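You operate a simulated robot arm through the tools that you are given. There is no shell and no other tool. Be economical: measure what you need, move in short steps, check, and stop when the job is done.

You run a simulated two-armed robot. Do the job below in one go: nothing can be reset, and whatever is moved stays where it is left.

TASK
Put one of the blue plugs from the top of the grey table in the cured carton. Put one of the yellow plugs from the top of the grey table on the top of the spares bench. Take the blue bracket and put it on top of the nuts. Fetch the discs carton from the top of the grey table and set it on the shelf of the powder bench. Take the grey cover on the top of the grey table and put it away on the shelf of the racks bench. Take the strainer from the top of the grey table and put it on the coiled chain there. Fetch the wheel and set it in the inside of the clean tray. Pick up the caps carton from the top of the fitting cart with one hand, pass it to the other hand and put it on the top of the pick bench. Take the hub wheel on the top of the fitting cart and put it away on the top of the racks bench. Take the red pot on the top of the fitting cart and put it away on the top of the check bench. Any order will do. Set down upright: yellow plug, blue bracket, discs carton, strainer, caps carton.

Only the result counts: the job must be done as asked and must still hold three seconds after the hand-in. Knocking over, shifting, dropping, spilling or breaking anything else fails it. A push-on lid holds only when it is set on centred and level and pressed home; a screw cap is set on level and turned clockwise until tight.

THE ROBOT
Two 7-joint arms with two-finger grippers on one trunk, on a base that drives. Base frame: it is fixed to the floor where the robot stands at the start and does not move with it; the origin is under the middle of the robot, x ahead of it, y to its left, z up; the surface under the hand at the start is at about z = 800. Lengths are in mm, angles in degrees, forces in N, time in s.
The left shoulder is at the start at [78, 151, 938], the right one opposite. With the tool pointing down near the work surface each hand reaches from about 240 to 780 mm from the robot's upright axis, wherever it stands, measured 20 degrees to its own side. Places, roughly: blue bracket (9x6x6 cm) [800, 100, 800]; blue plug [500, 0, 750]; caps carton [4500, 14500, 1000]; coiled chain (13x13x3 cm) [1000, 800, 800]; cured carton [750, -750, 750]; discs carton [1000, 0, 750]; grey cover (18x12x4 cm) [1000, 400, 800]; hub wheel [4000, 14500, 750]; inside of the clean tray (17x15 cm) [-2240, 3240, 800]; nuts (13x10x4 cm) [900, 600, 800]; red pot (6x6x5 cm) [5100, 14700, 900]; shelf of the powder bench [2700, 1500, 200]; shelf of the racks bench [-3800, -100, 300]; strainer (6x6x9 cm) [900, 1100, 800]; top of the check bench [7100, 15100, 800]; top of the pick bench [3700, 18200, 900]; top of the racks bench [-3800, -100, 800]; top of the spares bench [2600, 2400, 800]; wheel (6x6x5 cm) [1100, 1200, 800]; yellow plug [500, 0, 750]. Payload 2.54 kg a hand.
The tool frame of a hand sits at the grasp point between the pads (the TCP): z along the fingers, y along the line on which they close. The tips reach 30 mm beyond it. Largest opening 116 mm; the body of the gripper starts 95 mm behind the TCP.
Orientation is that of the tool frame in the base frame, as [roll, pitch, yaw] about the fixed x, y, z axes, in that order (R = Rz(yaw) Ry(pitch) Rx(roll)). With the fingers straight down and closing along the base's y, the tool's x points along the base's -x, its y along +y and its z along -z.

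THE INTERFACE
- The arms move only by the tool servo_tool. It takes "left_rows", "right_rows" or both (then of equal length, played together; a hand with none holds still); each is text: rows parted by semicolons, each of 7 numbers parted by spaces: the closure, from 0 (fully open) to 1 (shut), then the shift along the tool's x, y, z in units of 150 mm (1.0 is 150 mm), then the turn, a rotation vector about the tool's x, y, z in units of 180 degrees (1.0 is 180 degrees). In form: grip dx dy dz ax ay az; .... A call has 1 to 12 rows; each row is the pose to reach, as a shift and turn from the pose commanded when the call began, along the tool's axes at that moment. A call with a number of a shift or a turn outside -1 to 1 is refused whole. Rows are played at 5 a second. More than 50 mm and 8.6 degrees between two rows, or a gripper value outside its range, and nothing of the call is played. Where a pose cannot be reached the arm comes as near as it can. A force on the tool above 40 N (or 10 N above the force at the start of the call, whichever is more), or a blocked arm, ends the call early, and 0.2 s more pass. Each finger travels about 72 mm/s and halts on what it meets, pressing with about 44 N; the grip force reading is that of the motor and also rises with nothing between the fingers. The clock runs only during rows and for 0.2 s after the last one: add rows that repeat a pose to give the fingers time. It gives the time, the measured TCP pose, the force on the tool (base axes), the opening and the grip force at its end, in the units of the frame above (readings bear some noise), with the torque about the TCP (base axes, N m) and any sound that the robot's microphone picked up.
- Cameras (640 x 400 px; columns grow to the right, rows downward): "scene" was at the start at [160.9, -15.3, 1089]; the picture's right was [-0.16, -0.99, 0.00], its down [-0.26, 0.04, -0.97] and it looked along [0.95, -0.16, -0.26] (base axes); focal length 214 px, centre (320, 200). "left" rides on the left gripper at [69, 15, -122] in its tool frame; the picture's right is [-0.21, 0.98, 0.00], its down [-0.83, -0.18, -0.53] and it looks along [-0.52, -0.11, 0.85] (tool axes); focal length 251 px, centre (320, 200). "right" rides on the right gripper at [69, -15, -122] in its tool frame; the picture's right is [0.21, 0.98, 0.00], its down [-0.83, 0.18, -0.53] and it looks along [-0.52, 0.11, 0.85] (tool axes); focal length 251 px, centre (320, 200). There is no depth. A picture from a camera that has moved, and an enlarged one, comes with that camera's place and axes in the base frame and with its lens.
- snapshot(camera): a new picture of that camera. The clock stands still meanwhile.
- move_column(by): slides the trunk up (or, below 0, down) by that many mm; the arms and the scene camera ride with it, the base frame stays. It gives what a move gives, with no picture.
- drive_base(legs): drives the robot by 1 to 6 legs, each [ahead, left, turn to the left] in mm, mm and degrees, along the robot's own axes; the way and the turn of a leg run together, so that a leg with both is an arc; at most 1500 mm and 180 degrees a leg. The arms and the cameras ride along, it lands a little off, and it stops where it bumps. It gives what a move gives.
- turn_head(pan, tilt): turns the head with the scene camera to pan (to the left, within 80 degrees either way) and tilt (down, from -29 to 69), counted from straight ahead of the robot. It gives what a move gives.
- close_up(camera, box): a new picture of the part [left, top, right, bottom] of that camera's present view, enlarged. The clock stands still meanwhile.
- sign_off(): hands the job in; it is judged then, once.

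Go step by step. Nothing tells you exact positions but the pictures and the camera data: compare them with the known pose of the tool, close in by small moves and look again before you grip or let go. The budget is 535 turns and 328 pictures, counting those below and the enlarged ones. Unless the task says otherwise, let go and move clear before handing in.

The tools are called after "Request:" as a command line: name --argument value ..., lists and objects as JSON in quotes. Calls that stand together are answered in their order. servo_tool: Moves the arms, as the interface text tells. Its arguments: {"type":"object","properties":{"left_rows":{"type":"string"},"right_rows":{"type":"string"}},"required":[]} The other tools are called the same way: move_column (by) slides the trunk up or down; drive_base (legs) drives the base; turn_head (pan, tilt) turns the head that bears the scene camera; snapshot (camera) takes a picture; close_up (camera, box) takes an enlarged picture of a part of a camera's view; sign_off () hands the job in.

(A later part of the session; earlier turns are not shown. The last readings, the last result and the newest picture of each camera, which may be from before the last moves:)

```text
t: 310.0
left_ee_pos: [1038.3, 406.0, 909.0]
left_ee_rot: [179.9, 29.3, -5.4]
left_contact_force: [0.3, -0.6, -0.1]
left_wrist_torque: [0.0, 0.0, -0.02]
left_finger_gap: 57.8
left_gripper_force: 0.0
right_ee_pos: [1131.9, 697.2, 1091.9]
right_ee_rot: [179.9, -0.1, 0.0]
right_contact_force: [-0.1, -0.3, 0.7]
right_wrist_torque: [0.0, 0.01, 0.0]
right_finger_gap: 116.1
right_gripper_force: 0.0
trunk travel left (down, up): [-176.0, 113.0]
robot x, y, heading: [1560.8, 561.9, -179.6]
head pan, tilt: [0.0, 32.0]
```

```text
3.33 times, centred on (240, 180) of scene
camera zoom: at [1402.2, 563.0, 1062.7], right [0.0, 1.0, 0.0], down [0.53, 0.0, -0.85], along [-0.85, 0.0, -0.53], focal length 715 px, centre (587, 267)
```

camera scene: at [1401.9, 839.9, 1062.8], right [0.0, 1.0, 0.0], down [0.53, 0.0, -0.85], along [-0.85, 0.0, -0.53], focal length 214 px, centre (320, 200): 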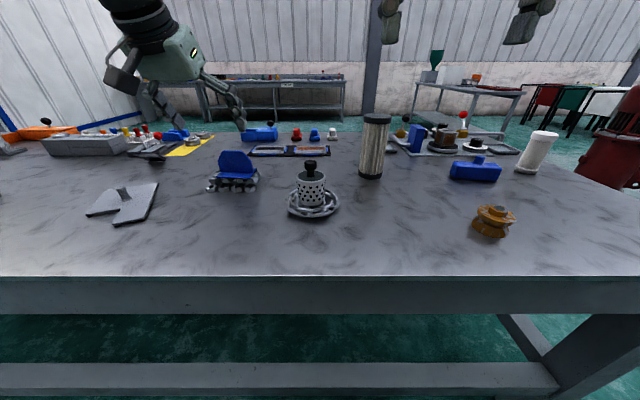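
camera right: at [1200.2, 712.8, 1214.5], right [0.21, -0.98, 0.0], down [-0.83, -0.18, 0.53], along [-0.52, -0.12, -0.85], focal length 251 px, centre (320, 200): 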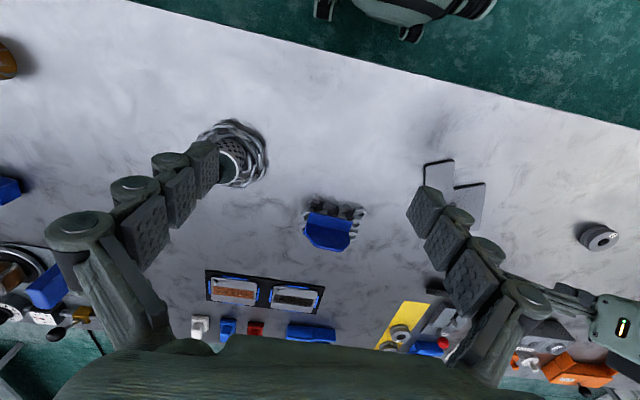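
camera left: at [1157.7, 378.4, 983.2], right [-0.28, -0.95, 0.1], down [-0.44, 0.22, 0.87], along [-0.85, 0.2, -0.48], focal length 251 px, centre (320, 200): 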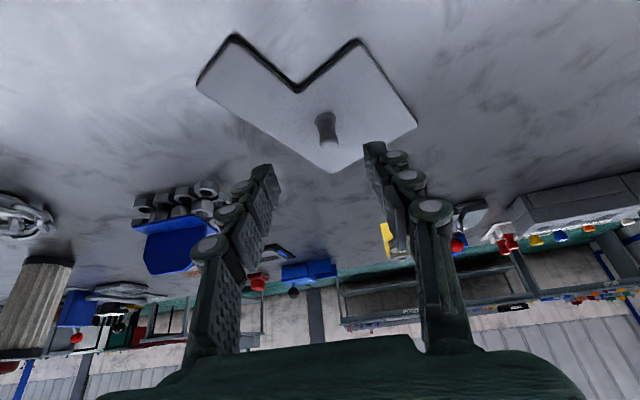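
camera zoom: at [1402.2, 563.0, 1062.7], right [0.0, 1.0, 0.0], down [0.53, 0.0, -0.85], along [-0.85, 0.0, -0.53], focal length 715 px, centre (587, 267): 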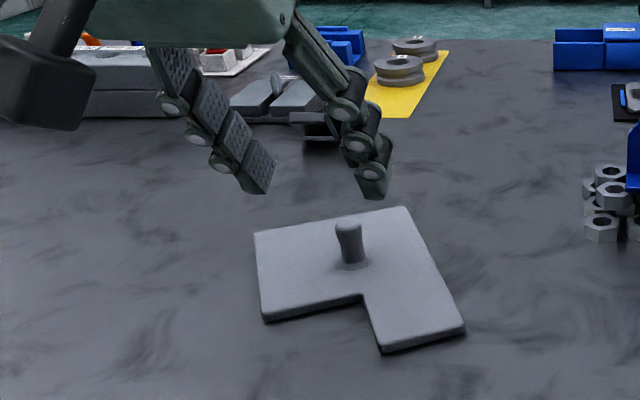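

The stem lies within the finger opening. Advance to grasp height and close.

Request:
servo_tool --left_rows "0.5 0.01 0.01 0.15 0 0 0;0.5 0.019 0.025 0.3 0 0 0;0.5 0.019 0.025 0.44 0 0 0;0.5 0.019 0.025 0.44 0 0 0"

Request:
snapshot --camera "left"

Request:
close_up --camera "scene" --box '[160, 120, 320, 240]'

```text
t: 311.0
left_ee_pos: [1010.4, 406.5, 852.6]
left_ee_rot: [-179.9, 29.2, -5.4]
left_contact_force: [-0.1, 0.2, 0.8]
left_wrist_torque: [0.0, 0.03, 0.0]
left_finger_gap: 58.0
left_gripper_force: 0.1
right_ee_pos: [1130.3, 697.3, 1092.4]
right_ee_rot: [179.9, -0.1, 0.0]
right_contact_force: [-0.3, 1.2, 0.8]
right_wrist_torque: [-0.01, 0.01, -0.02]
right_finger_gap: 116.1
right_gripper_force: 0.1
trunk travel left (down, up): [-176.0, 113.0]
robot x, y, heading: [1560.1, 561.5, -179.6]
head pan, tilt: [0.0, 32.0]
```

```text
199 pictures are left
camera left: at [1129.3, 378.4, 926.6], right [-0.28, -0.95, 0.11], down [-0.44, 0.22, 0.87], along [-0.85, 0.2, -0.48], focal length 251 px, centre (320, 200)
```

left: 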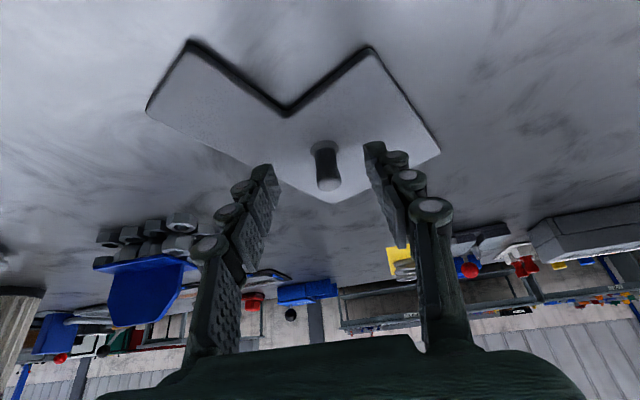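

```text
3.33 times, centred on (240, 180) of scene
camera zoom: at [1402.2, 563.0, 1062.7], right [0.0, 1.0, 0.0], down [0.53, 0.0, -0.85], along [-0.85, 0.0, -0.53], focal length 715 px, centre (587, 267)
```

zoom: 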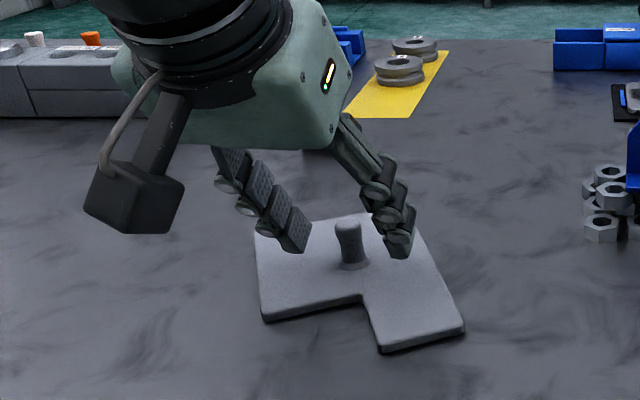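

The stem is between the fingertips. Close.

Request:
servo_tool --left_rows "0.7 0 0 0 0 0 0;0.85 0 0 0 0 0 0;0.95 0 0 0 0 0 0;0.95 0 0 0 0 0 0;0.95 0 0 0 0 0 0"

Request:
servo_tool --left_rows "0.95 -0.03 0 -0.06 0 0 0;0.95 -0.1 0 -0.17 0 0 0;0.95 -0.2 0 -0.35 0 0 0;0.95 -0.33 0 -0.58 0 0 0;0.95 -0.33 0 -0.58 0 0 0"

Request:
close_up --camera "scene" --box '[160, 100, 320, 220]'

Request:
snapshot --camera "left"

```text
t: 312.2
left_ee_pos: [1010.4, 406.1, 854.1]
left_ee_rot: [-180.0, 29.2, -5.5]
left_contact_force: [-0.7, -1.6, 0.5]
left_wrist_torque: [-0.06, 0.07, 0.03]
left_finger_gap: 15.2
left_gripper_force: 40.6
right_ee_pos: [1130.3, 695.9, 1091.5]
right_ee_rot: [179.9, -0.2, -0.1]
right_contact_force: [0.2, -0.2, 0.7]
right_wrist_torque: [0.01, 0.02, -0.02]
right_finger_gap: 115.9
right_gripper_force: 0.0
trunk travel left (down, up): [-176.0, 113.0]
robot x, y, heading: [1559.6, 564.0, -179.7]
head pan, tilt: [0.0, 32.0]
```

```text
t: 313.4
left_ee_pos: [1008.3, 405.9, 951.4]
left_ee_rot: [-180.0, 29.2, -5.5]
left_contact_force: [0.0, 0.9, -0.9]
left_wrist_torque: [0.0, -0.02, -0.02]
left_finger_gap: 15.1
left_gripper_force: 41.4
right_ee_pos: [1130.9, 695.9, 1092.2]
right_ee_rot: [179.9, -0.1, -0.1]
right_contact_force: [0.5, -0.4, -0.7]
right_wrist_torque: [-0.05, 0.02, 0.01]
right_finger_gap: 116.0
right_gripper_force: 0.0
trunk travel left (down, up): [-176.0, 113.0]
robot x, y, heading: [1556.4, 565.7, -179.7]
head pan, tilt: [0.0, 32.0]
```

```text
3.33 times, centred on (240, 160) of scene
camera zoom: at [1402.0, 563.0, 1062.7], right [0.0, 1.0, 0.0], down [0.53, 0.0, -0.85], along [-0.85, 0.0, -0.53], focal length 715 px, centre (587, 333)
```

zoom: 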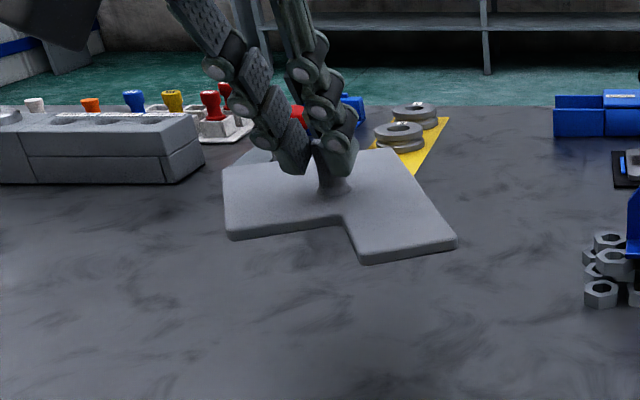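

```text
196 pictures are left
camera left: at [1127.7, 378.3, 1025.5], right [-0.28, -0.95, 0.11], down [-0.44, 0.22, 0.87], along [-0.85, 0.2, -0.48], focal length 251 px, centre (320, 200)
```

left: 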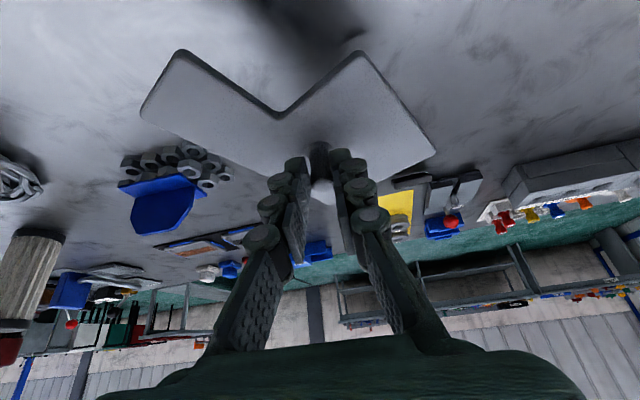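

The cover hangs level. Raise it high, then drive right toward the wheel.

Request:
servo_tool --left_rows "0.95 -0.12 0 -0.21 0 0 0;0.95 -0.24 0 -0.42 0 0 0;0.95 -0.36 0 -0.64 0 0 0;0.95 -0.36 0 -0.64 0 0 0"

Request:
drive_base --legs '[[0, -440, -0.3]]'

Request:
snapshot --camera "right"

Request:
close_up --camera "scene" --box '[330, 160, 490, 280]'

```text
t: 314.4
left_ee_pos: [1008.9, 405.9, 1063.2]
left_ee_rot: [180.0, 29.2, -5.5]
left_contact_force: [-0.9, -0.1, -1.1]
left_wrist_torque: [0.0, -0.09, 0.01]
left_finger_gap: 15.1
left_gripper_force: 41.9
right_ee_pos: [1129.8, 697.4, 1091.6]
right_ee_rot: [179.9, -0.1, -0.1]
right_contact_force: [-0.1, 0.0, -0.1]
right_wrist_torque: [0.01, 0.02, 0.01]
right_finger_gap: 116.0
right_gripper_force: 0.0
trunk travel left (down, up): [-176.0, 113.0]
robot x, y, heading: [1560.4, 566.2, -179.8]
head pan, tilt: [0.0, 32.0]
```

```text
t: 319.2
left_ee_pos: [1006.8, 846.0, 1061.6]
left_ee_rot: [-180.0, 29.3, -5.5]
left_contact_force: [-0.7, 0.0, -1.3]
left_wrist_torque: [0.0, -0.01, 0.05]
left_finger_gap: 15.4
left_gripper_force: 41.0
right_ee_pos: [1129.1, 1137.2, 1090.2]
right_ee_rot: [180.0, -0.1, -0.1]
right_contact_force: [0.8, 0.7, 0.2]
right_wrist_torque: [0.01, -0.03, 0.01]
right_finger_gap: 115.8
right_gripper_force: 0.1
trunk travel left (down, up): [-176.0, 113.0]
robot x, y, heading: [1557.9, 1003.6, -179.8]
head pan, tilt: [0.0, 32.0]
```

```text
195 pictures are left
camera right: at [1198.5, 1153.9, 1214.5], right [0.21, -0.98, 0.0], down [-0.83, -0.18, 0.53], along [-0.52, -0.12, -0.85], focal length 251 px, centre (320, 200)
```

right: 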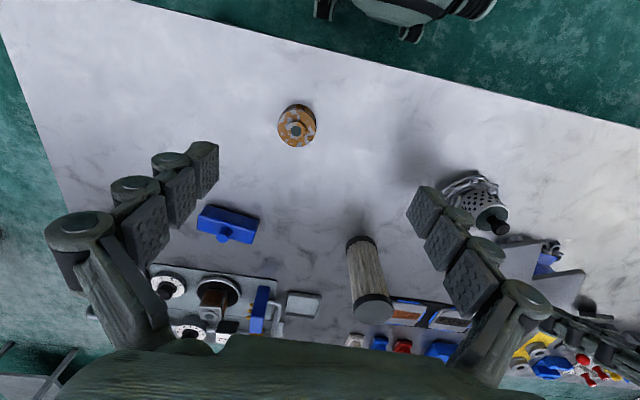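

```text
3.33 times, centred on (410, 220) of scene
camera zoom: at [1400.2, 1003.8, 1062.7], right [0.0, 1.0, 0.0], down [0.53, 0.0, -0.85], along [-0.85, 0.0, -0.53], focal length 715 px, centre (20, 133)
```

zoom: 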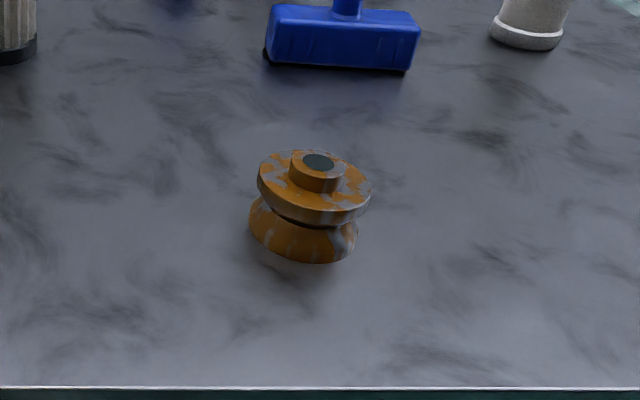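

The wheel is at about [1087, 1162], upper flange z≈825–840. I bring the right hand over it.

Request:
servo_tool --right_rows "0 -0.1 -0.06 0.25 0 0 0;0 -0.2 -0.12 0.5 0 0 0;0 -0.28 -0.167 0.75 0 0 0;0 -0.28 -0.167 1 0 0 0;0 -0.28 -0.167 1 0 0 0"

Request:
snapshot --camera "right"

Request:
close_up --camera "scene" --box '[330, 140, 490, 260]'

```text
t: 320.4
left_ee_pos: [1007.2, 846.4, 1062.5]
left_ee_rot: [-179.9, 29.3, -5.5]
left_contact_force: [0.0, 0.6, -2.1]
left_wrist_torque: [0.0, -0.05, -0.01]
left_finger_gap: 15.0
left_gripper_force: 41.3
right_ee_pos: [1090.8, 1160.2, 941.7]
right_ee_rot: [179.9, -0.1, -0.2]
right_contact_force: [0.2, 0.4, -0.5]
right_wrist_torque: [-0.04, 0.0, -0.02]
right_finger_gap: 116.0
right_gripper_force: 0.1
trunk travel left (down, up): [-176.0, 113.0]
robot x, y, heading: [1556.2, 1007.6, -179.5]
head pan, tilt: [0.0, 32.0]
```

```text
193 pictures are left
camera right: at [1158.8, 1176.4, 1064.1], right [0.21, -0.98, 0.0], down [-0.83, -0.18, 0.53], along [-0.52, -0.12, -0.85], focal length 251 px, centre (320, 200)
```

right: 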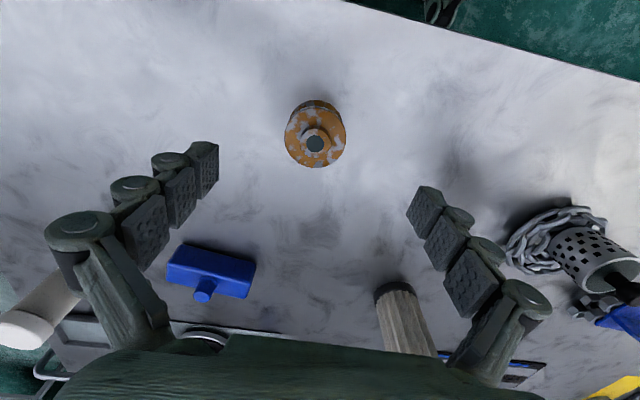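

```text
3.33 times, centred on (410, 200) of scene
camera zoom: at [1400.3, 1003.7, 1062.7], right [0.0, 1.0, 0.0], down [0.53, 0.0, -0.85], along [-0.85, 0.0, -0.53], focal length 715 px, centre (20, 200)
```

zoom: 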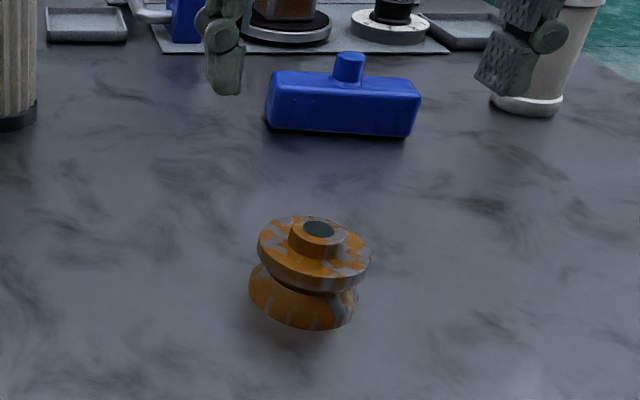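

Adjust slightly, descend and grip the flange.

Request:
servo_tool --right_rows "0 -0.033 -0.02 0.2 0 0 0;0 -0.033 -0.02 0.45 0 0 0;0 -0.033 -0.02 0.685 0 0 0;0.25 -0.033 -0.02 0.685 0 0 0;0.5 -0.033 -0.02 0.685 0 0 0;0.6 -0.033 -0.02 0.685 0 0 0;0.6 -0.033 -0.02 0.685 0 0 0;0.6 -0.033 -0.02 0.685 0 0 0"

Request:
close_up --camera "scene" --box '[330, 140, 490, 260]'

```text
t: 322.2
left_ee_pos: [1006.7, 846.6, 1062.5]
left_ee_rot: [179.9, 29.4, -5.5]
left_contact_force: [-0.3, 0.1, -0.8]
left_wrist_torque: [-0.01, -0.04, -0.05]
left_finger_gap: 15.1
left_gripper_force: 41.7
right_ee_pos: [1084.1, 1162.7, 838.9]
right_ee_rot: [179.9, -0.1, 0.0]
right_contact_force: [0.5, 0.5, -0.2]
right_wrist_torque: [0.13, 0.09, 0.02]
right_finger_gap: 56.0
right_gripper_force: 44.3
trunk travel left (down, up): [-176.0, 113.0]
robot x, y, heading: [1560.2, 1007.7, -179.8]
head pan, tilt: [0.0, 32.0]
```

```text
3.33 times, centred on (410, 200) of scene
camera zoom: at [1400.3, 1003.8, 1062.7], right [0.0, 1.0, 0.0], down [0.53, 0.0, -0.85], along [-0.85, 0.0, -0.53], focal length 715 px, centre (20, 200)
```

zoom: 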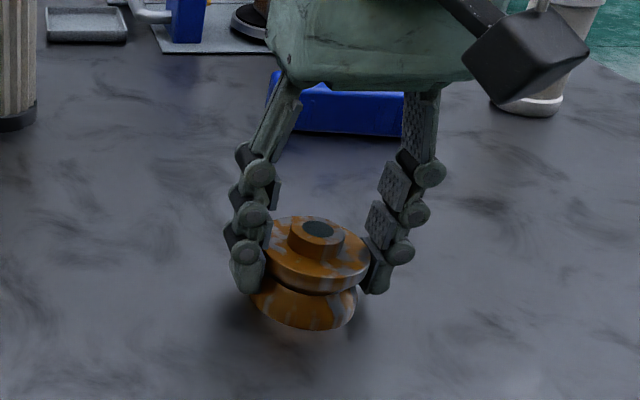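

Gripped at 56 mm. Lift, draw in, and back away from the table.

Request:
servo_tool --right_rows "0.6 0 0 -0.1 0 0 0;0.6 0 0 -0.4 0 0 0;0.6 0 0 -0.7 0 0 0;0.6 0 0 -1 0 0 0"

Request:
snapshot --camera "right"

Request:
drive_base --legs '[[-200, 0, 0]]'

Request:
turn_head --pan -40 --tilt 15

Request:
snapshot --camera "scene"

```text
t: 323.2
left_ee_pos: [1006.5, 845.3, 1062.2]
left_ee_rot: [-180.0, 29.4, -5.5]
left_contact_force: [1.0, -0.2, -1.6]
left_wrist_torque: [0.02, -0.05, 0.0]
left_finger_gap: 15.2
left_gripper_force: 40.9
right_ee_pos: [1085.4, 1164.2, 987.7]
right_ee_rot: [179.9, 0.0, -0.1]
right_contact_force: [0.0, -0.6, -5.7]
right_wrist_torque: [0.0, 0.01, -0.02]
right_finger_gap: 55.6
right_gripper_force: 43.9
trunk travel left (down, up): [-176.0, 113.0]
robot x, y, heading: [1554.6, 1003.3, -179.9]
head pan, tilt: [0.0, 32.0]
```

```text
190 pictures are left
camera right: at [1155.0, 1181.3, 1110.8], right [0.21, -0.98, 0.0], down [-0.83, -0.18, 0.53], along [-0.52, -0.12, -0.85], focal length 251 px, centre (320, 200)
```

right: 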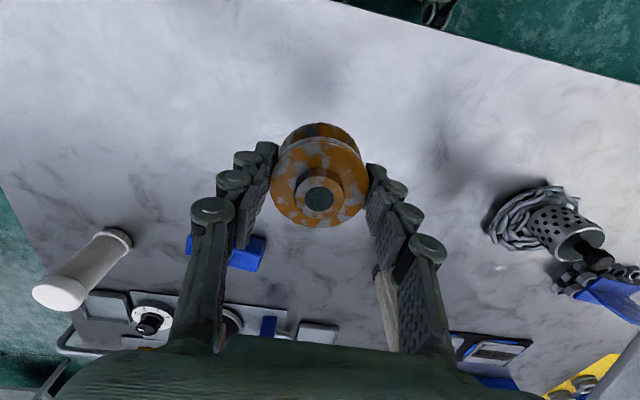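

```text
t: 324.8
left_ee_pos: [1203.7, 847.9, 1061.4]
left_ee_rot: [-179.9, 29.4, -5.7]
left_contact_force: [0.4, -0.2, -1.3]
left_wrist_torque: [0.02, -0.02, -0.03]
left_finger_gap: 15.3
left_gripper_force: 40.9
right_ee_pos: [1283.1, 1166.0, 988.2]
right_ee_rot: [179.9, -0.1, -0.2]
right_contact_force: [1.2, 0.0, -4.8]
right_wrist_torque: [0.02, 0.07, -0.01]
right_finger_gap: 55.6
right_gripper_force: 44.1
trunk travel left (down, up): [-176.0, 113.0]
robot x, y, heading: [1757.0, 1006.6, -180.0]
head pan, tilt: [0.0, 32.0]
```

```text
t: 325.9
left_ee_pos: [1203.2, 847.7, 1061.8]
left_ee_rot: [-179.9, 29.2, -5.7]
left_contact_force: [0.3, 0.5, -1.4]
left_wrist_torque: [-0.03, -0.06, 0.02]
left_finger_gap: 15.2
left_gripper_force: 40.6
right_ee_pos: [1282.9, 1166.6, 987.6]
right_ee_rot: [179.9, -0.2, -0.3]
right_contact_force: [-0.5, 0.2, -5.9]
right_wrist_torque: [-0.02, -0.05, -0.01]
right_finger_gap: 55.9
right_gripper_force: 44.1
trunk travel left (down, up): [-176.0, 113.0]
robot x, y, heading: [1755.6, 1003.2, -180.1]
head pan, tilt: [-40.0, 15.0]
```

```text
189 pictures are left
camera scene: at [1615.5, 1064.6, 1089.9], right [0.64, 0.77, 0.0], down [0.2, -0.17, -0.97], along [-0.74, 0.62, -0.26], focal length 214 px, centre (320, 200)
```

scene: 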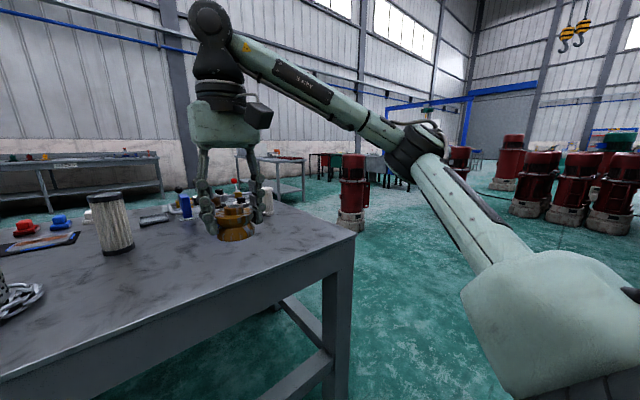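

Both items are held. I drive around the table's left end: sideways right to y≈2250, then look ahead.

Request:
drive_base --legs '[[0, -1250, 0]]'

Request:
turn_head --pan -10 --tilt 12

Request:
snapshot --camera "scene"

```text
t: 338.2
left_ee_pos: [1193.0, 2096.3, 1062.5]
left_ee_rot: [-180.0, 29.2, -4.8]
left_contact_force: [-0.1, 0.9, -1.0]
left_wrist_torque: [-0.03, -0.04, 0.01]
left_finger_gap: 15.3
left_gripper_force: 41.5
right_ee_pos: [1267.4, 2417.9, 987.6]
right_ee_rot: [179.9, -0.1, 0.8]
right_contact_force: [-0.6, -0.4, -6.1]
right_wrist_torque: [0.02, 0.01, 0.01]
right_finger_gap: 55.7
right_gripper_force: 44.2
trunk travel left (down, up): [-176.0, 113.0]
robot x, y, heading: [1740.8, 2262.7, -179.1]
head pan, tilt: [-40.0, 15.0]
```

```text
t: 339.1
left_ee_pos: [1193.6, 2096.3, 1061.9]
left_ee_rot: [-180.0, 29.1, -4.7]
left_contact_force: [-0.6, 0.4, -1.6]
left_wrist_torque: [0.01, -0.06, 0.02]
left_finger_gap: 15.4
left_gripper_force: 41.1
right_ee_pos: [1268.6, 2416.7, 986.7]
right_ee_rot: [179.9, 0.0, 0.7]
right_contact_force: [0.9, 0.6, -5.0]
right_wrist_torque: [0.02, -0.03, 0.0]
right_finger_gap: 55.7
right_gripper_force: 44.1
trunk travel left (down, up): [-176.0, 113.0]
robot x, y, heading: [1743.2, 2264.7, -178.9]
head pan, tilt: [-10.0, 12.0]
```

```text
188 pictures are left
camera scene: at [1582.9, 2275.9, 1094.8], right [0.16, 0.99, 0.0], down [0.21, -0.03, -0.98], along [-0.97, 0.15, -0.21], focal length 214 px, centre (320, 200)
```

scene: 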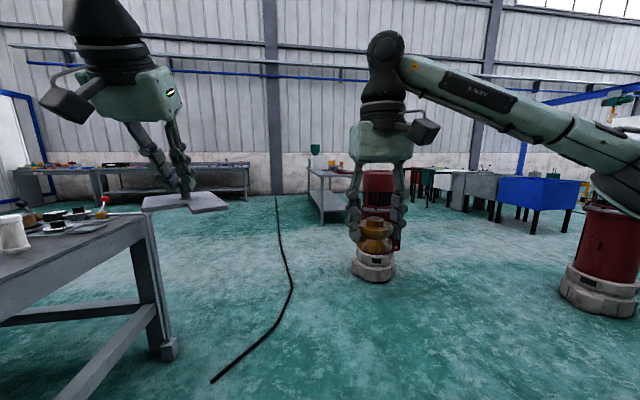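

There is a cable or hose on the floor running along my way. I zoom to judge it, and the bench with the tray.

Request:
close_up --camera "scene" --box '[200, 180, 360, 300]'

Request:
close_up --camera "scene" --box '[190, 280, 310, 390]'

```text
3.33 times, centred on (280, 240) of scene
camera zoom: at [1582.9, 2275.9, 1094.8], right [0.16, 0.99, 0.0], down [0.21, -0.03, -0.98], along [-0.97, 0.15, -0.21], focal length 715 px, centre (453, 67)
```

zoom: 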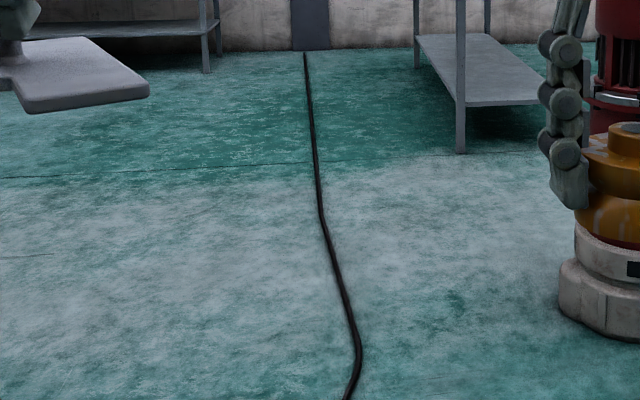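

```text
3.64 times, centred on (250, 335) of scene
camera zoom: at [1582.9, 2275.9, 1094.8], right [0.16, 0.99, 0.0], down [0.21, -0.03, -0.98], along [-0.97, 0.15, -0.21], focal length 780 px, centre (574, -291)
```

zoom: 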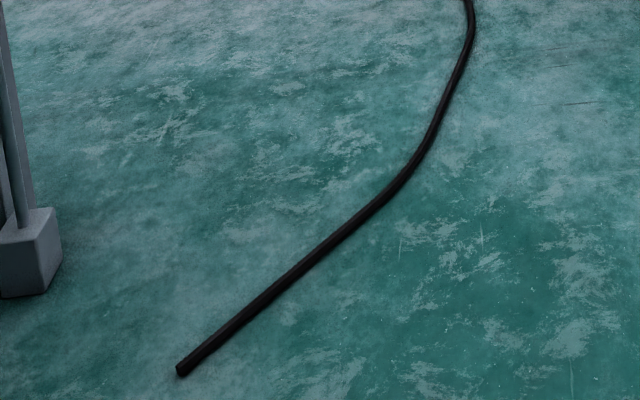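

The cable looks like a real 20 mm hose; I'll avoid crossing it and go between the pumps at y≈3760 to reach the tray bench.

Request:
drive_base --legs '[[0, -1500, -1], [1400, 0, 0]]'

Request:
turn_head --pan 0 --tilt 15

Request:
snapshot --camera "scene"

```text
t: 360.6
left_ee_pos: [-252.3, 3544.1, 1062.7]
left_ee_rot: [179.9, 29.2, -2.8]
left_contact_force: [-0.4, -0.1, -1.2]
left_wrist_torque: [0.01, -0.06, 0.02]
left_finger_gap: 15.1
left_gripper_force: 41.0
right_ee_pos: [-189.3, 3867.3, 987.0]
right_ee_rot: [179.9, 0.0, 2.6]
right_contact_force: [0.3, -0.3, -4.8]
right_wrist_torque: [0.0, 0.01, 0.0]
right_finger_gap: 55.6
right_gripper_force: 44.1
trunk travel left (down, up): [-176.0, 113.0]
robot x, y, heading: [289.7, 3731.7, -176.8]
head pan, tilt: [-10.0, 12.0]
```

```text
t: 361.3
left_ee_pos: [-252.6, 3543.6, 1062.5]
left_ee_rot: [180.0, 29.2, -2.8]
left_contact_force: [-0.2, 0.6, -1.3]
left_wrist_torque: [-0.06, -0.01, 0.0]
left_finger_gap: 15.0
left_gripper_force: 40.7
right_ee_pos: [-190.0, 3867.3, 987.5]
right_ee_rot: [179.9, -0.1, 2.5]
right_contact_force: [-0.9, 0.6, -5.8]
right_wrist_torque: [-0.01, -0.02, 0.01]
right_finger_gap: 55.8
right_gripper_force: 43.8
trunk travel left (down, up): [-176.0, 113.0]
robot x, y, heading: [293.0, 3726.1, -177.0]
head pan, tilt: [0.0, 15.0]
```

```text
185 pictures are left
camera scene: at [128.8, 3720.4, 1090.0], right [-0.05, 1.0, 0.0], down [0.26, 0.01, -0.97], along [-0.96, -0.05, -0.26], focal length 214 px, centre (320, 200)
```

scene: 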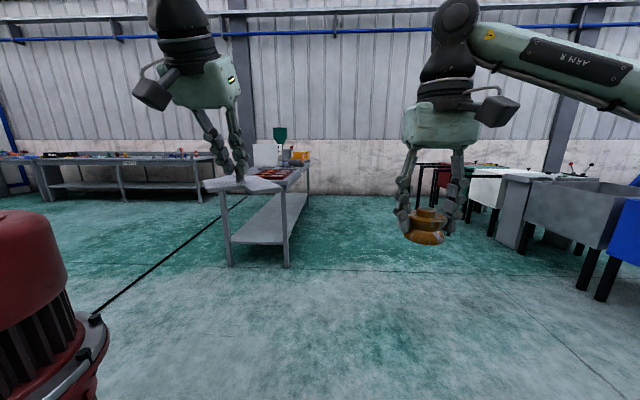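

The tray bench runs along −x from x≈−1570, y 2800–3326, so I approach it from its +y side. Drive to x≈−1600, then look.

Request:
drive_base --legs '[[0, 0, -3], [1500, -100, 0], [300, 0, 0]]'

Request:
turn_head --pan 40 --tilt 20

Request:
snapshot --camera "scene"

```text
refused: leg 2 is longer than a leg can be; nothing moved
```

```text
t: 362.4
left_ee_pos: [-254.5, 3544.6, 1062.3]
left_ee_rot: [-180.0, 29.2, -2.7]
left_contact_force: [-0.3, 0.6, -1.9]
left_wrist_torque: [0.01, -0.04, -0.04]
left_finger_gap: 14.9
left_gripper_force: 41.8
right_ee_pos: [-189.7, 3866.7, 986.9]
right_ee_rot: [179.9, -0.1, 2.6]
right_contact_force: [-0.7, 0.2, -5.2]
right_wrist_torque: [-0.02, -0.02, -0.02]
right_finger_gap: 55.6
right_gripper_force: 44.4
trunk travel left (down, up): [-176.0, 113.0]
robot x, y, heading: [287.9, 3731.2, -177.1]
head pan, tilt: [40.0, 20.0]
```

```text
184 pictures are left
camera scene: at [153.9, 3661.7, 1081.8], right [-0.68, 0.73, 0.0], down [0.25, 0.23, -0.94], along [-0.69, -0.64, -0.34], focal length 214 px, centre (320, 200)
```

scene: 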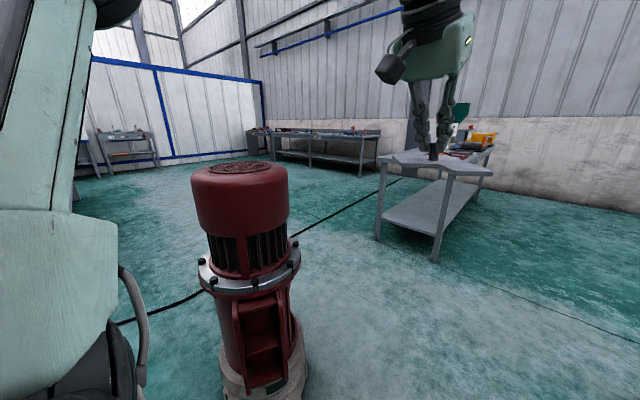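

Request:
drive_base --legs '[[0, 0, -3], [1400, -100, 0], [400, 0, 0]]'

Request:
snapshot --camera "scene"

```text
t: 371.8
left_ee_pos: [-2047.2, 3735.0, 1062.2]
left_ee_rot: [180.0, 29.2, -7.7]
left_contact_force: [-0.4, 0.7, -1.2]
left_wrist_torque: [-0.01, -0.05, -0.03]
left_finger_gap: 15.2
left_gripper_force: 41.4
right_ee_pos: [-1956.1, 4050.4, 986.6]
right_ee_rot: [179.9, -0.1, -2.3]
right_contact_force: [-0.3, 0.8, -5.4]
right_wrist_torque: [-0.03, 0.02, -0.02]
right_finger_gap: 55.7
right_gripper_force: 43.9
trunk travel left (down, up): [-176.0, 113.0]
robot x, y, heading: [-1490.0, 3869.4, 177.9]
head pan, tilt: [40.0, 20.0]
```

```text
183 pictures are left
camera scene: at [-1631.7, 3816.6, 1081.8], right [-0.62, 0.79, 0.0], down [0.27, 0.21, -0.94], along [-0.74, -0.58, -0.34], focal length 214 px, centre (320, 200)
```

scene: 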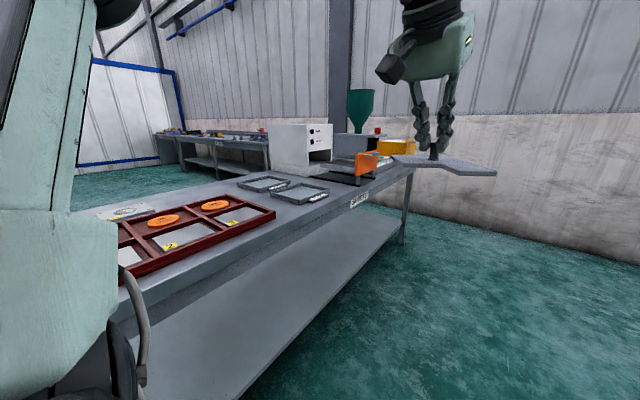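

Two trays on the bench; zoom to read labels.

Request:
close_up --camera "scene" --box '[220, 110, 420, 230]'

```text
3.20 times, centred on (320, 170) of scene
camera zoom: at [-1631.7, 3816.6, 1081.8], right [-0.62, 0.79, 0.0], down [0.27, 0.21, -0.94], along [-0.74, -0.58, -0.34], focal length 686 px, centre (320, 296)
```

zoom: 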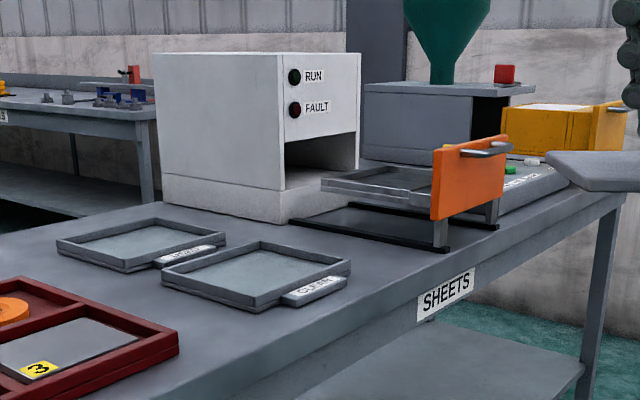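

Request:
close_up --camera "scene" --box '[260, 180, 340, 215]'

```text
8.00 times, centred on (300, 198) of scene
camera zoom: at [-1631.7, 3816.6, 1081.8], right [-0.62, 0.79, 0.0], down [0.27, 0.21, -0.94], along [-0.74, -0.58, -0.34], focal length 1716 px, centre (480, 220)
```

zoom: 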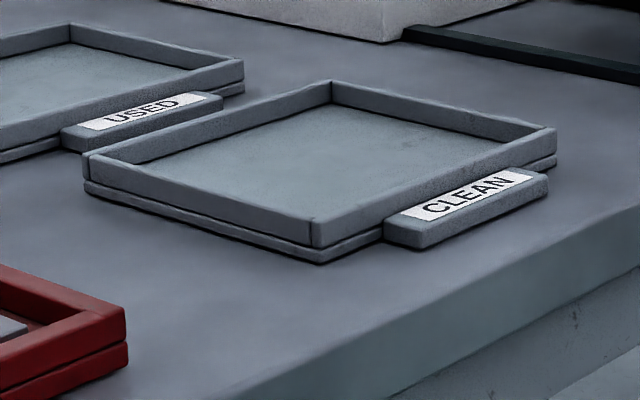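

The near tray is CLEAN, centred about [−2252, 3228]. I turn to face −y and drive alongside it.

Request:
drive_base --legs '[[0, 0, 92.1], [0, -610, 0], [90, 0, 0]]'

Request:
turn_head --pan 0 --tilt 32

Request:
snapshot --camera "scene"

Request:
snapshot --camera "right"

```text
t: 382.9
left_ee_pos: [-1930.4, 3224.2, 1062.3]
left_ee_rot: [-180.0, 29.2, 85.6]
left_contact_force: [-0.5, -0.2, -2.3]
left_wrist_torque: [0.02, 0.01, 0.02]
left_finger_gap: 15.2
left_gripper_force: 41.1
right_ee_pos: [-2249.6, 3297.9, 987.3]
right_ee_rot: [179.9, -0.2, 91.0]
right_contact_force: [-0.6, -0.2, -6.2]
right_wrist_torque: [0.05, -0.03, -0.02]
right_finger_gap: 55.7
right_gripper_force: 43.5
trunk travel left (down, up): [-176.0, 113.0]
robot x, y, heading: [-2097.1, 3772.8, -88.9]
head pan, tilt: [40.0, 20.0]
```

```text
t: 383.9
left_ee_pos: [-1930.6, 3225.8, 1062.1]
left_ee_rot: [-180.0, 29.2, 85.6]
left_contact_force: [0.2, -0.9, -1.5]
left_wrist_torque: [0.05, 0.02, -0.01]
left_finger_gap: 15.2
left_gripper_force: 41.4
right_ee_pos: [-2250.6, 3298.2, 987.4]
right_ee_rot: [180.0, -0.1, 91.1]
right_contact_force: [-0.3, -0.1, -5.5]
right_wrist_torque: [0.03, -0.01, 0.04]
right_finger_gap: 55.4
right_gripper_force: 43.9
trunk travel left (down, up): [-176.0, 113.0]
robot x, y, heading: [-2098.5, 3774.9, -88.7]
head pan, tilt: [0.0, 32.0]
```

```text
180 pictures are left
camera scene: at [-2094.7, 3615.0, 1062.6], right [-1.0, -0.02, 0.0], down [-0.01, 0.53, -0.85], along [0.02, -0.85, -0.53], focal length 214 px, centre (320, 200)
```

scene: 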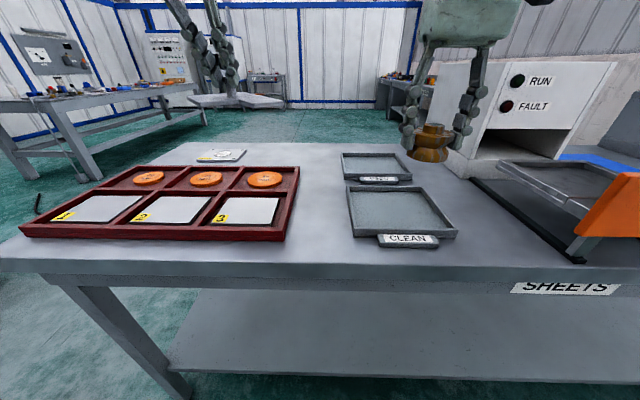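

```text
179 pictures are left
camera right: at [-2267.4, 3367.4, 1110.1], right [0.97, 0.23, 0.0], down [0.19, -0.82, 0.53], along [0.13, -0.52, -0.85], focal length 251 px, centre (320, 200)
```

right: 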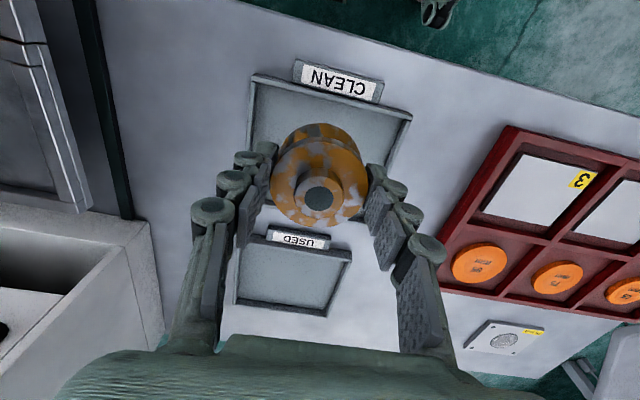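

The tray centre is about [−2242, 3240]. I move over it and lower to just above the tray floor.

Request:
servo_tool --right_rows "0.6 -0.2 0.03 0.1 0 0 0;0.6 -0.388 0.06 0.25 0 0 0;0.6 -0.388 0.06 0.5 0 0 0;0.6 -0.388 0.06 0.78 0 0 0;0.6 -0.388 0.06 0.78 0 0 0"

Request:
snapshot --camera "right"

Request:
close_up --camera "scene" --box '[320, 120, 480, 260]'

```text
t: 385.4
left_ee_pos: [-1918.7, 3232.0, 1064.3]
left_ee_rot: [-179.1, 29.8, 86.2]
left_contact_force: [0.2, 0.6, -0.9]
left_wrist_torque: [0.01, 0.03, -0.07]
left_finger_gap: 14.8
left_gripper_force: 41.3
right_ee_pos: [-2230.5, 3240.5, 897.2]
right_ee_rot: [-179.1, 3.4, 91.6]
right_contact_force: [0.1, 0.3, -6.2]
right_wrist_torque: [0.02, 0.02, 0.01]
right_finger_gap: 55.7
right_gripper_force: 44.3
trunk travel left (down, up): [-176.0, 113.0]
robot x, y, heading: [-2100.4, 3774.6, -88.5]
head pan, tilt: [0.0, 32.0]
stopped in row 5 (right hand): the arm was blocked; the commanded pose is now the measured one
```

```text
178 pictures are left
camera right: at [-2245.2, 3317.8, 1016.2], right [0.97, 0.24, -0.03], down [0.21, -0.79, 0.58], along [0.12, -0.57, -0.81], focal length 251 px, centre (320, 200)
```

right: 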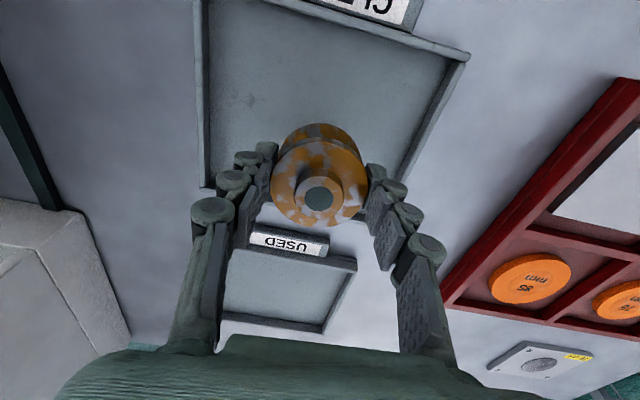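

```text
2.86 times, centred on (400, 190) of scene
camera zoom: at [-2083.7, 3622.2, 1063.5], right [-1.0, -0.02, 0.01], down [-0.03, 0.52, -0.85], along [0.01, -0.85, -0.52], focal length 613 px, centre (91, 229)
```

zoom: 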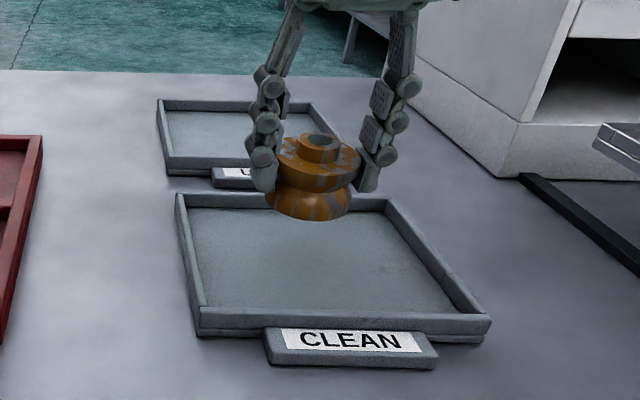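

The right forearm is blocked by the equipment on the right. I raise and retract, then shift the robot left (+x) so the elbow is clear.

Request:
servo_tool --right_rows "0.6 0 0 -0.25 0 0 0;0.6 0.1 0 -0.5 0 0 0;0.6 0.3 0 -0.65 0 0 0"

Request:
turn_head --pan -45 --tilt 25

Request:
snapshot --camera "scene"

```text
t: 386.1
left_ee_pos: [-1930.6, 3225.4, 1061.7]
left_ee_rot: [180.0, 29.2, 85.7]
left_contact_force: [-0.5, 0.3, -1.7]
left_wrist_torque: [0.03, 0.01, 0.0]
left_finger_gap: 15.2
left_gripper_force: 41.6
right_ee_pos: [-2245.0, 3281.7, 977.3]
right_ee_rot: [179.9, 1.8, 91.2]
right_contact_force: [-0.1, -0.2, -5.3]
right_wrist_torque: [0.0, -0.05, -0.01]
right_finger_gap: 55.3
right_gripper_force: 44.3
trunk travel left (down, up): [-176.0, 113.0]
robot x, y, heading: [-2098.0, 3772.3, -88.5]
head pan, tilt: [0.0, 32.0]
```

```text
t: 387.3
left_ee_pos: [-1930.0, 3225.0, 1062.8]
left_ee_rot: [-179.9, 29.3, 85.6]
left_contact_force: [0.1, 0.2, -2.2]
left_wrist_torque: [0.05, 0.02, -0.02]
left_finger_gap: 15.1
left_gripper_force: 41.0
right_ee_pos: [-2243.4, 3280.9, 976.9]
right_ee_rot: [179.9, 1.9, 91.4]
right_contact_force: [-0.4, 0.1, -6.1]
right_wrist_torque: [0.01, -0.05, -0.03]
right_finger_gap: 55.9
right_gripper_force: 43.4
trunk travel left (down, up): [-176.0, 113.0]
robot x, y, heading: [-2099.6, 3772.2, -88.8]
head pan, tilt: [-45.0, 25.0]
```

```text
176 pictures are left
camera scene: at [-2160.6, 3637.1, 1073.7], right [-0.72, 0.69, 0.0], down [0.29, 0.31, -0.91], along [-0.62, -0.66, -0.42], focal length 214 px, centre (320, 200)
```

scene: 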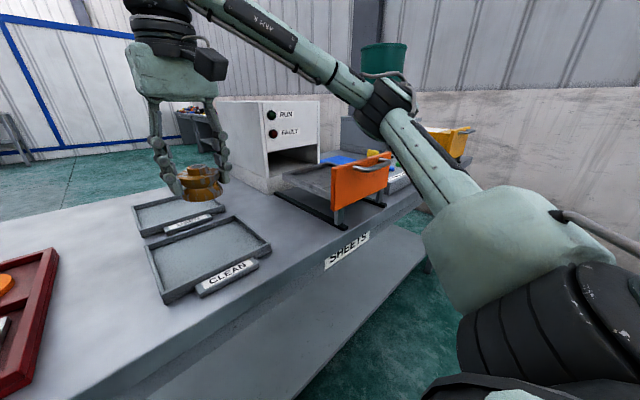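

The elbow lies over the orange drawer. I drive 200 mm left and reach to the right instead.

Request:
drive_base --legs '[[0, 210, -1.2]]'

Request:
servo_tool --right_rows "0.6 0 -0.3 0 0 0 0;0.6 -0.05 -0.6 0 0 -0.01 0;0.6 -0.1 -0.9 0 0 -0.01 0;0.6 -0.15 -1 0 0 -0.01 0"

Request:
snapshot --camera "right"

Request:
snapshot --camera "scene"

```text
t: 389.9
left_ee_pos: [-1727.8, 3224.9, 1062.0]
left_ee_rot: [179.9, 29.1, 84.6]
left_contact_force: [-1.0, -0.3, -2.0]
left_wrist_torque: [0.07, 0.01, -0.02]
left_finger_gap: 15.0
left_gripper_force: 41.0
right_ee_pos: [-2040.7, 3288.6, 977.6]
right_ee_rot: [179.9, 1.8, 90.2]
right_contact_force: [-1.4, 0.1, -5.6]
right_wrist_torque: [0.03, 0.02, 0.0]
right_finger_gap: 55.6
right_gripper_force: 44.0
trunk travel left (down, up): [-176.0, 113.0]
robot x, y, heading: [-1885.9, 3774.3, -89.6]
head pan, tilt: [-45.0, 25.0]
```

```text
t: 390.9
left_ee_pos: [-1729.4, 3224.1, 1062.5]
left_ee_rot: [180.0, 29.2, 84.7]
left_contact_force: [0.2, -0.3, -1.4]
left_wrist_torque: [0.05, 0.02, 0.02]
left_finger_gap: 14.8
left_gripper_force: 41.3
right_ee_pos: [-2193.3, 3264.0, 976.1]
right_ee_rot: [179.9, 3.8, 90.2]
right_contact_force: [0.1, -0.7, -6.1]
right_wrist_torque: [0.08, -0.04, 0.0]
right_finger_gap: 55.5
right_gripper_force: 43.9
trunk travel left (down, up): [-176.0, 113.0]
robot x, y, heading: [-1886.0, 3779.1, -89.5]
head pan, tilt: [-45.0, 25.0]
```

```text
175 pictures are left
camera right: at [-2207.8, 3341.4, 1093.9], right [0.98, 0.22, -0.01], down [0.18, -0.79, 0.59], along [0.12, -0.57, -0.81], focal length 251 px, centre (320, 200)
```

right: 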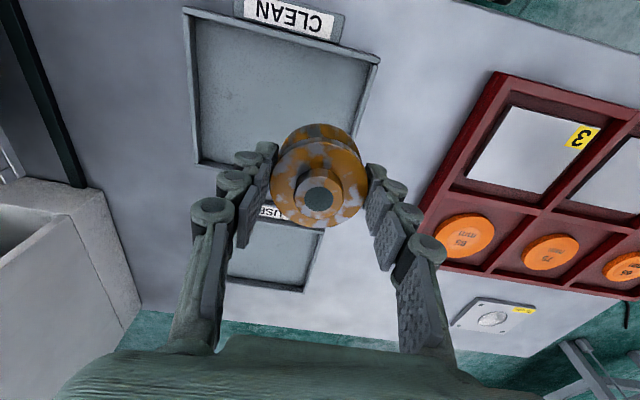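

```text
174 pictures are left
camera scene: at [-1951.4, 3641.4, 1073.7], right [-0.71, 0.7, 0.0], down [0.3, 0.3, -0.91], along [-0.64, -0.64, -0.42], focal length 214 px, centre (320, 200)
```

scene: 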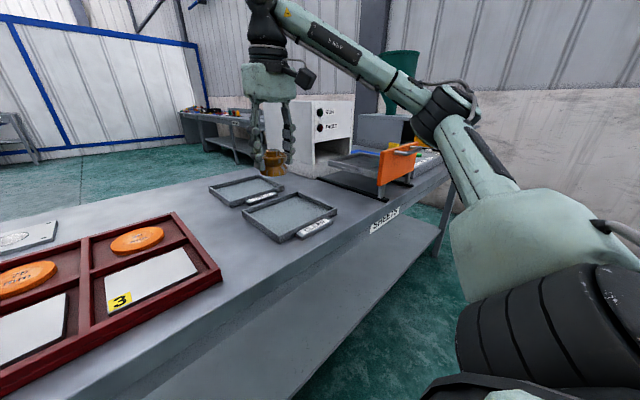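

The elbow now clears the drawer. I correct the small tilt, centre over the tray and lower partway.

Request:
servo_tool --right_rows "0.6 -0.06 -0.1 0.05 0 0.01 0;0.6 -0.12 -0.22 0.1 0 0.021 0;0.6 -0.17 -0.327 0.25 0 0.021 0;0.6 -0.14 -0.327 0.5 0 0.021 0;0.6 -0.14 -0.327 0.5 0 0.021 0"

Request:
snapshot --camera "right"

Request:
snapshot --camera "scene"

```text
t: 392.1
left_ee_pos: [-1728.3, 3224.8, 1062.4]
left_ee_rot: [-180.0, 29.3, 84.6]
left_contact_force: [-0.1, 0.0, -0.4]
left_wrist_torque: [0.07, -0.01, -0.01]
left_finger_gap: 15.2
left_gripper_force: 41.4
right_ee_pos: [-2239.0, 3240.9, 905.1]
right_ee_rot: [179.8, 0.0, 90.3]
right_contact_force: [0.0, 0.0, -5.3]
right_wrist_torque: [0.01, -0.02, 0.02]
right_finger_gap: 55.7
right_gripper_force: 43.6
trunk travel left (down, up): [-176.0, 113.0]
robot x, y, heading: [-1888.1, 3769.4, -89.6]
head pan, tilt: [-45.0, 25.0]
```

```text
173 pictures are left
camera right: at [-2253.9, 3309.6, 1027.2], right [0.98, 0.22, 0.0], down [0.18, -0.83, 0.53], along [0.12, -0.52, -0.85], focal length 251 px, centre (320, 200)
```

right: 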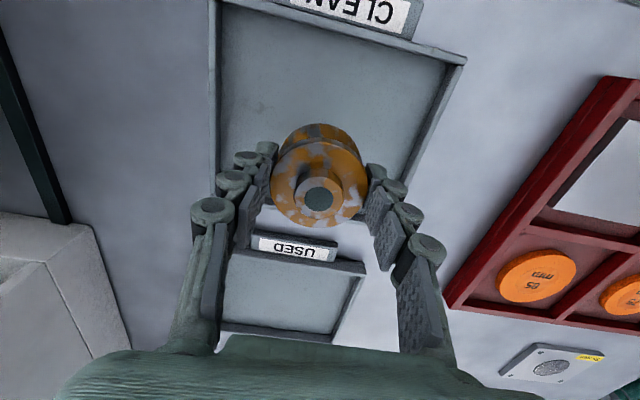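

```text
172 pictures are left
camera scene: at [-1951.4, 3641.5, 1073.7], right [-0.71, 0.7, 0.0], down [0.3, 0.3, -0.91], along [-0.64, -0.64, -0.42], focal length 214 px, centre (320, 200)
```

scene: 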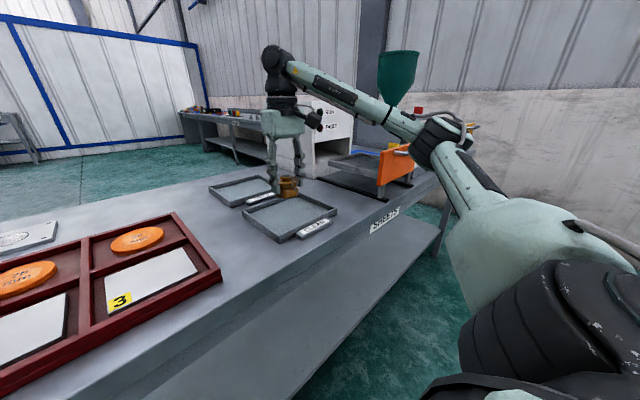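

Centred over the CLEAN tray. Lower to near the tray floor, then small steps.

Request:
servo_tool --right_rows "0.6 0 0 0.15 0 0 0;0.6 0 0 0.3 0 0 0;0.6 0 0 0.36 0 0 0;0.6 0 0 0.36 0 0 0"

Request:
servo_tool --right_rows "0.6 0 0 0.02 0 0 0;0.6 0 0 0.035 0 0 0;0.6 0 0 0.035 0 0 0"

Request:
servo_tool --right_rows "0.6 0 0 0.015 0 0 0;0.6 0 0 0.03 0 0 0;0.6 0 0 0.03 0 0 0"

```text
t: 393.1
left_ee_pos: [-1728.0, 3224.9, 1061.9]
left_ee_rot: [-180.0, 29.2, 84.6]
left_contact_force: [0.7, -0.5, -1.5]
left_wrist_torque: [0.03, 0.02, -0.03]
left_finger_gap: 14.8
left_gripper_force: 41.4
right_ee_pos: [-2240.0, 3239.9, 851.2]
right_ee_rot: [179.9, -0.1, 90.4]
right_contact_force: [-0.6, -1.2, -5.4]
right_wrist_torque: [0.06, 0.01, 0.03]
right_finger_gap: 55.8
right_gripper_force: 44.0
trunk travel left (down, up): [-176.0, 113.0]
robot x, y, heading: [-1887.1, 3775.1, -89.5]
head pan, tilt: [-45.0, 25.0]
```

```text
t: 393.9
left_ee_pos: [-1727.9, 3226.9, 1062.8]
left_ee_rot: [-180.0, 29.2, 84.6]
left_contact_force: [-0.5, -0.2, -2.0]
left_wrist_torque: [0.03, 0.04, 0.0]
left_finger_gap: 14.8
left_gripper_force: 41.0
right_ee_pos: [-2239.6, 3240.3, 849.7]
right_ee_rot: [-180.0, 0.4, 90.1]
right_contact_force: [-9.8, -6.4, 26.3]
right_wrist_torque: [0.52, 0.23, 0.17]
right_finger_gap: 55.8
right_gripper_force: 44.0
trunk travel left (down, up): [-176.0, 113.0]
robot x, y, heading: [-1886.8, 3778.0, -89.9]
head pan, tilt: [-45.0, 25.0]
```

```text
t: 394.7
left_ee_pos: [-1726.2, 3226.8, 1064.1]
left_ee_rot: [-180.0, 29.4, 84.7]
left_contact_force: [0.0, 0.6, -1.6]
left_wrist_torque: [0.04, 0.0, -0.01]
left_finger_gap: 15.2
left_gripper_force: 41.1
right_ee_pos: [-2240.0, 3241.1, 844.0]
right_ee_rot: [180.0, 0.3, 90.3]
right_contact_force: [-6.0, -1.7, 31.3]
right_wrist_torque: [-0.03, 0.14, 0.0]
right_finger_gap: 55.7
right_gripper_force: 43.8
trunk travel left (down, up): [-176.0, 113.0]
robot x, y, heading: [-1889.4, 3776.4, -89.3]
head pan, tilt: [-45.0, 25.0]
```

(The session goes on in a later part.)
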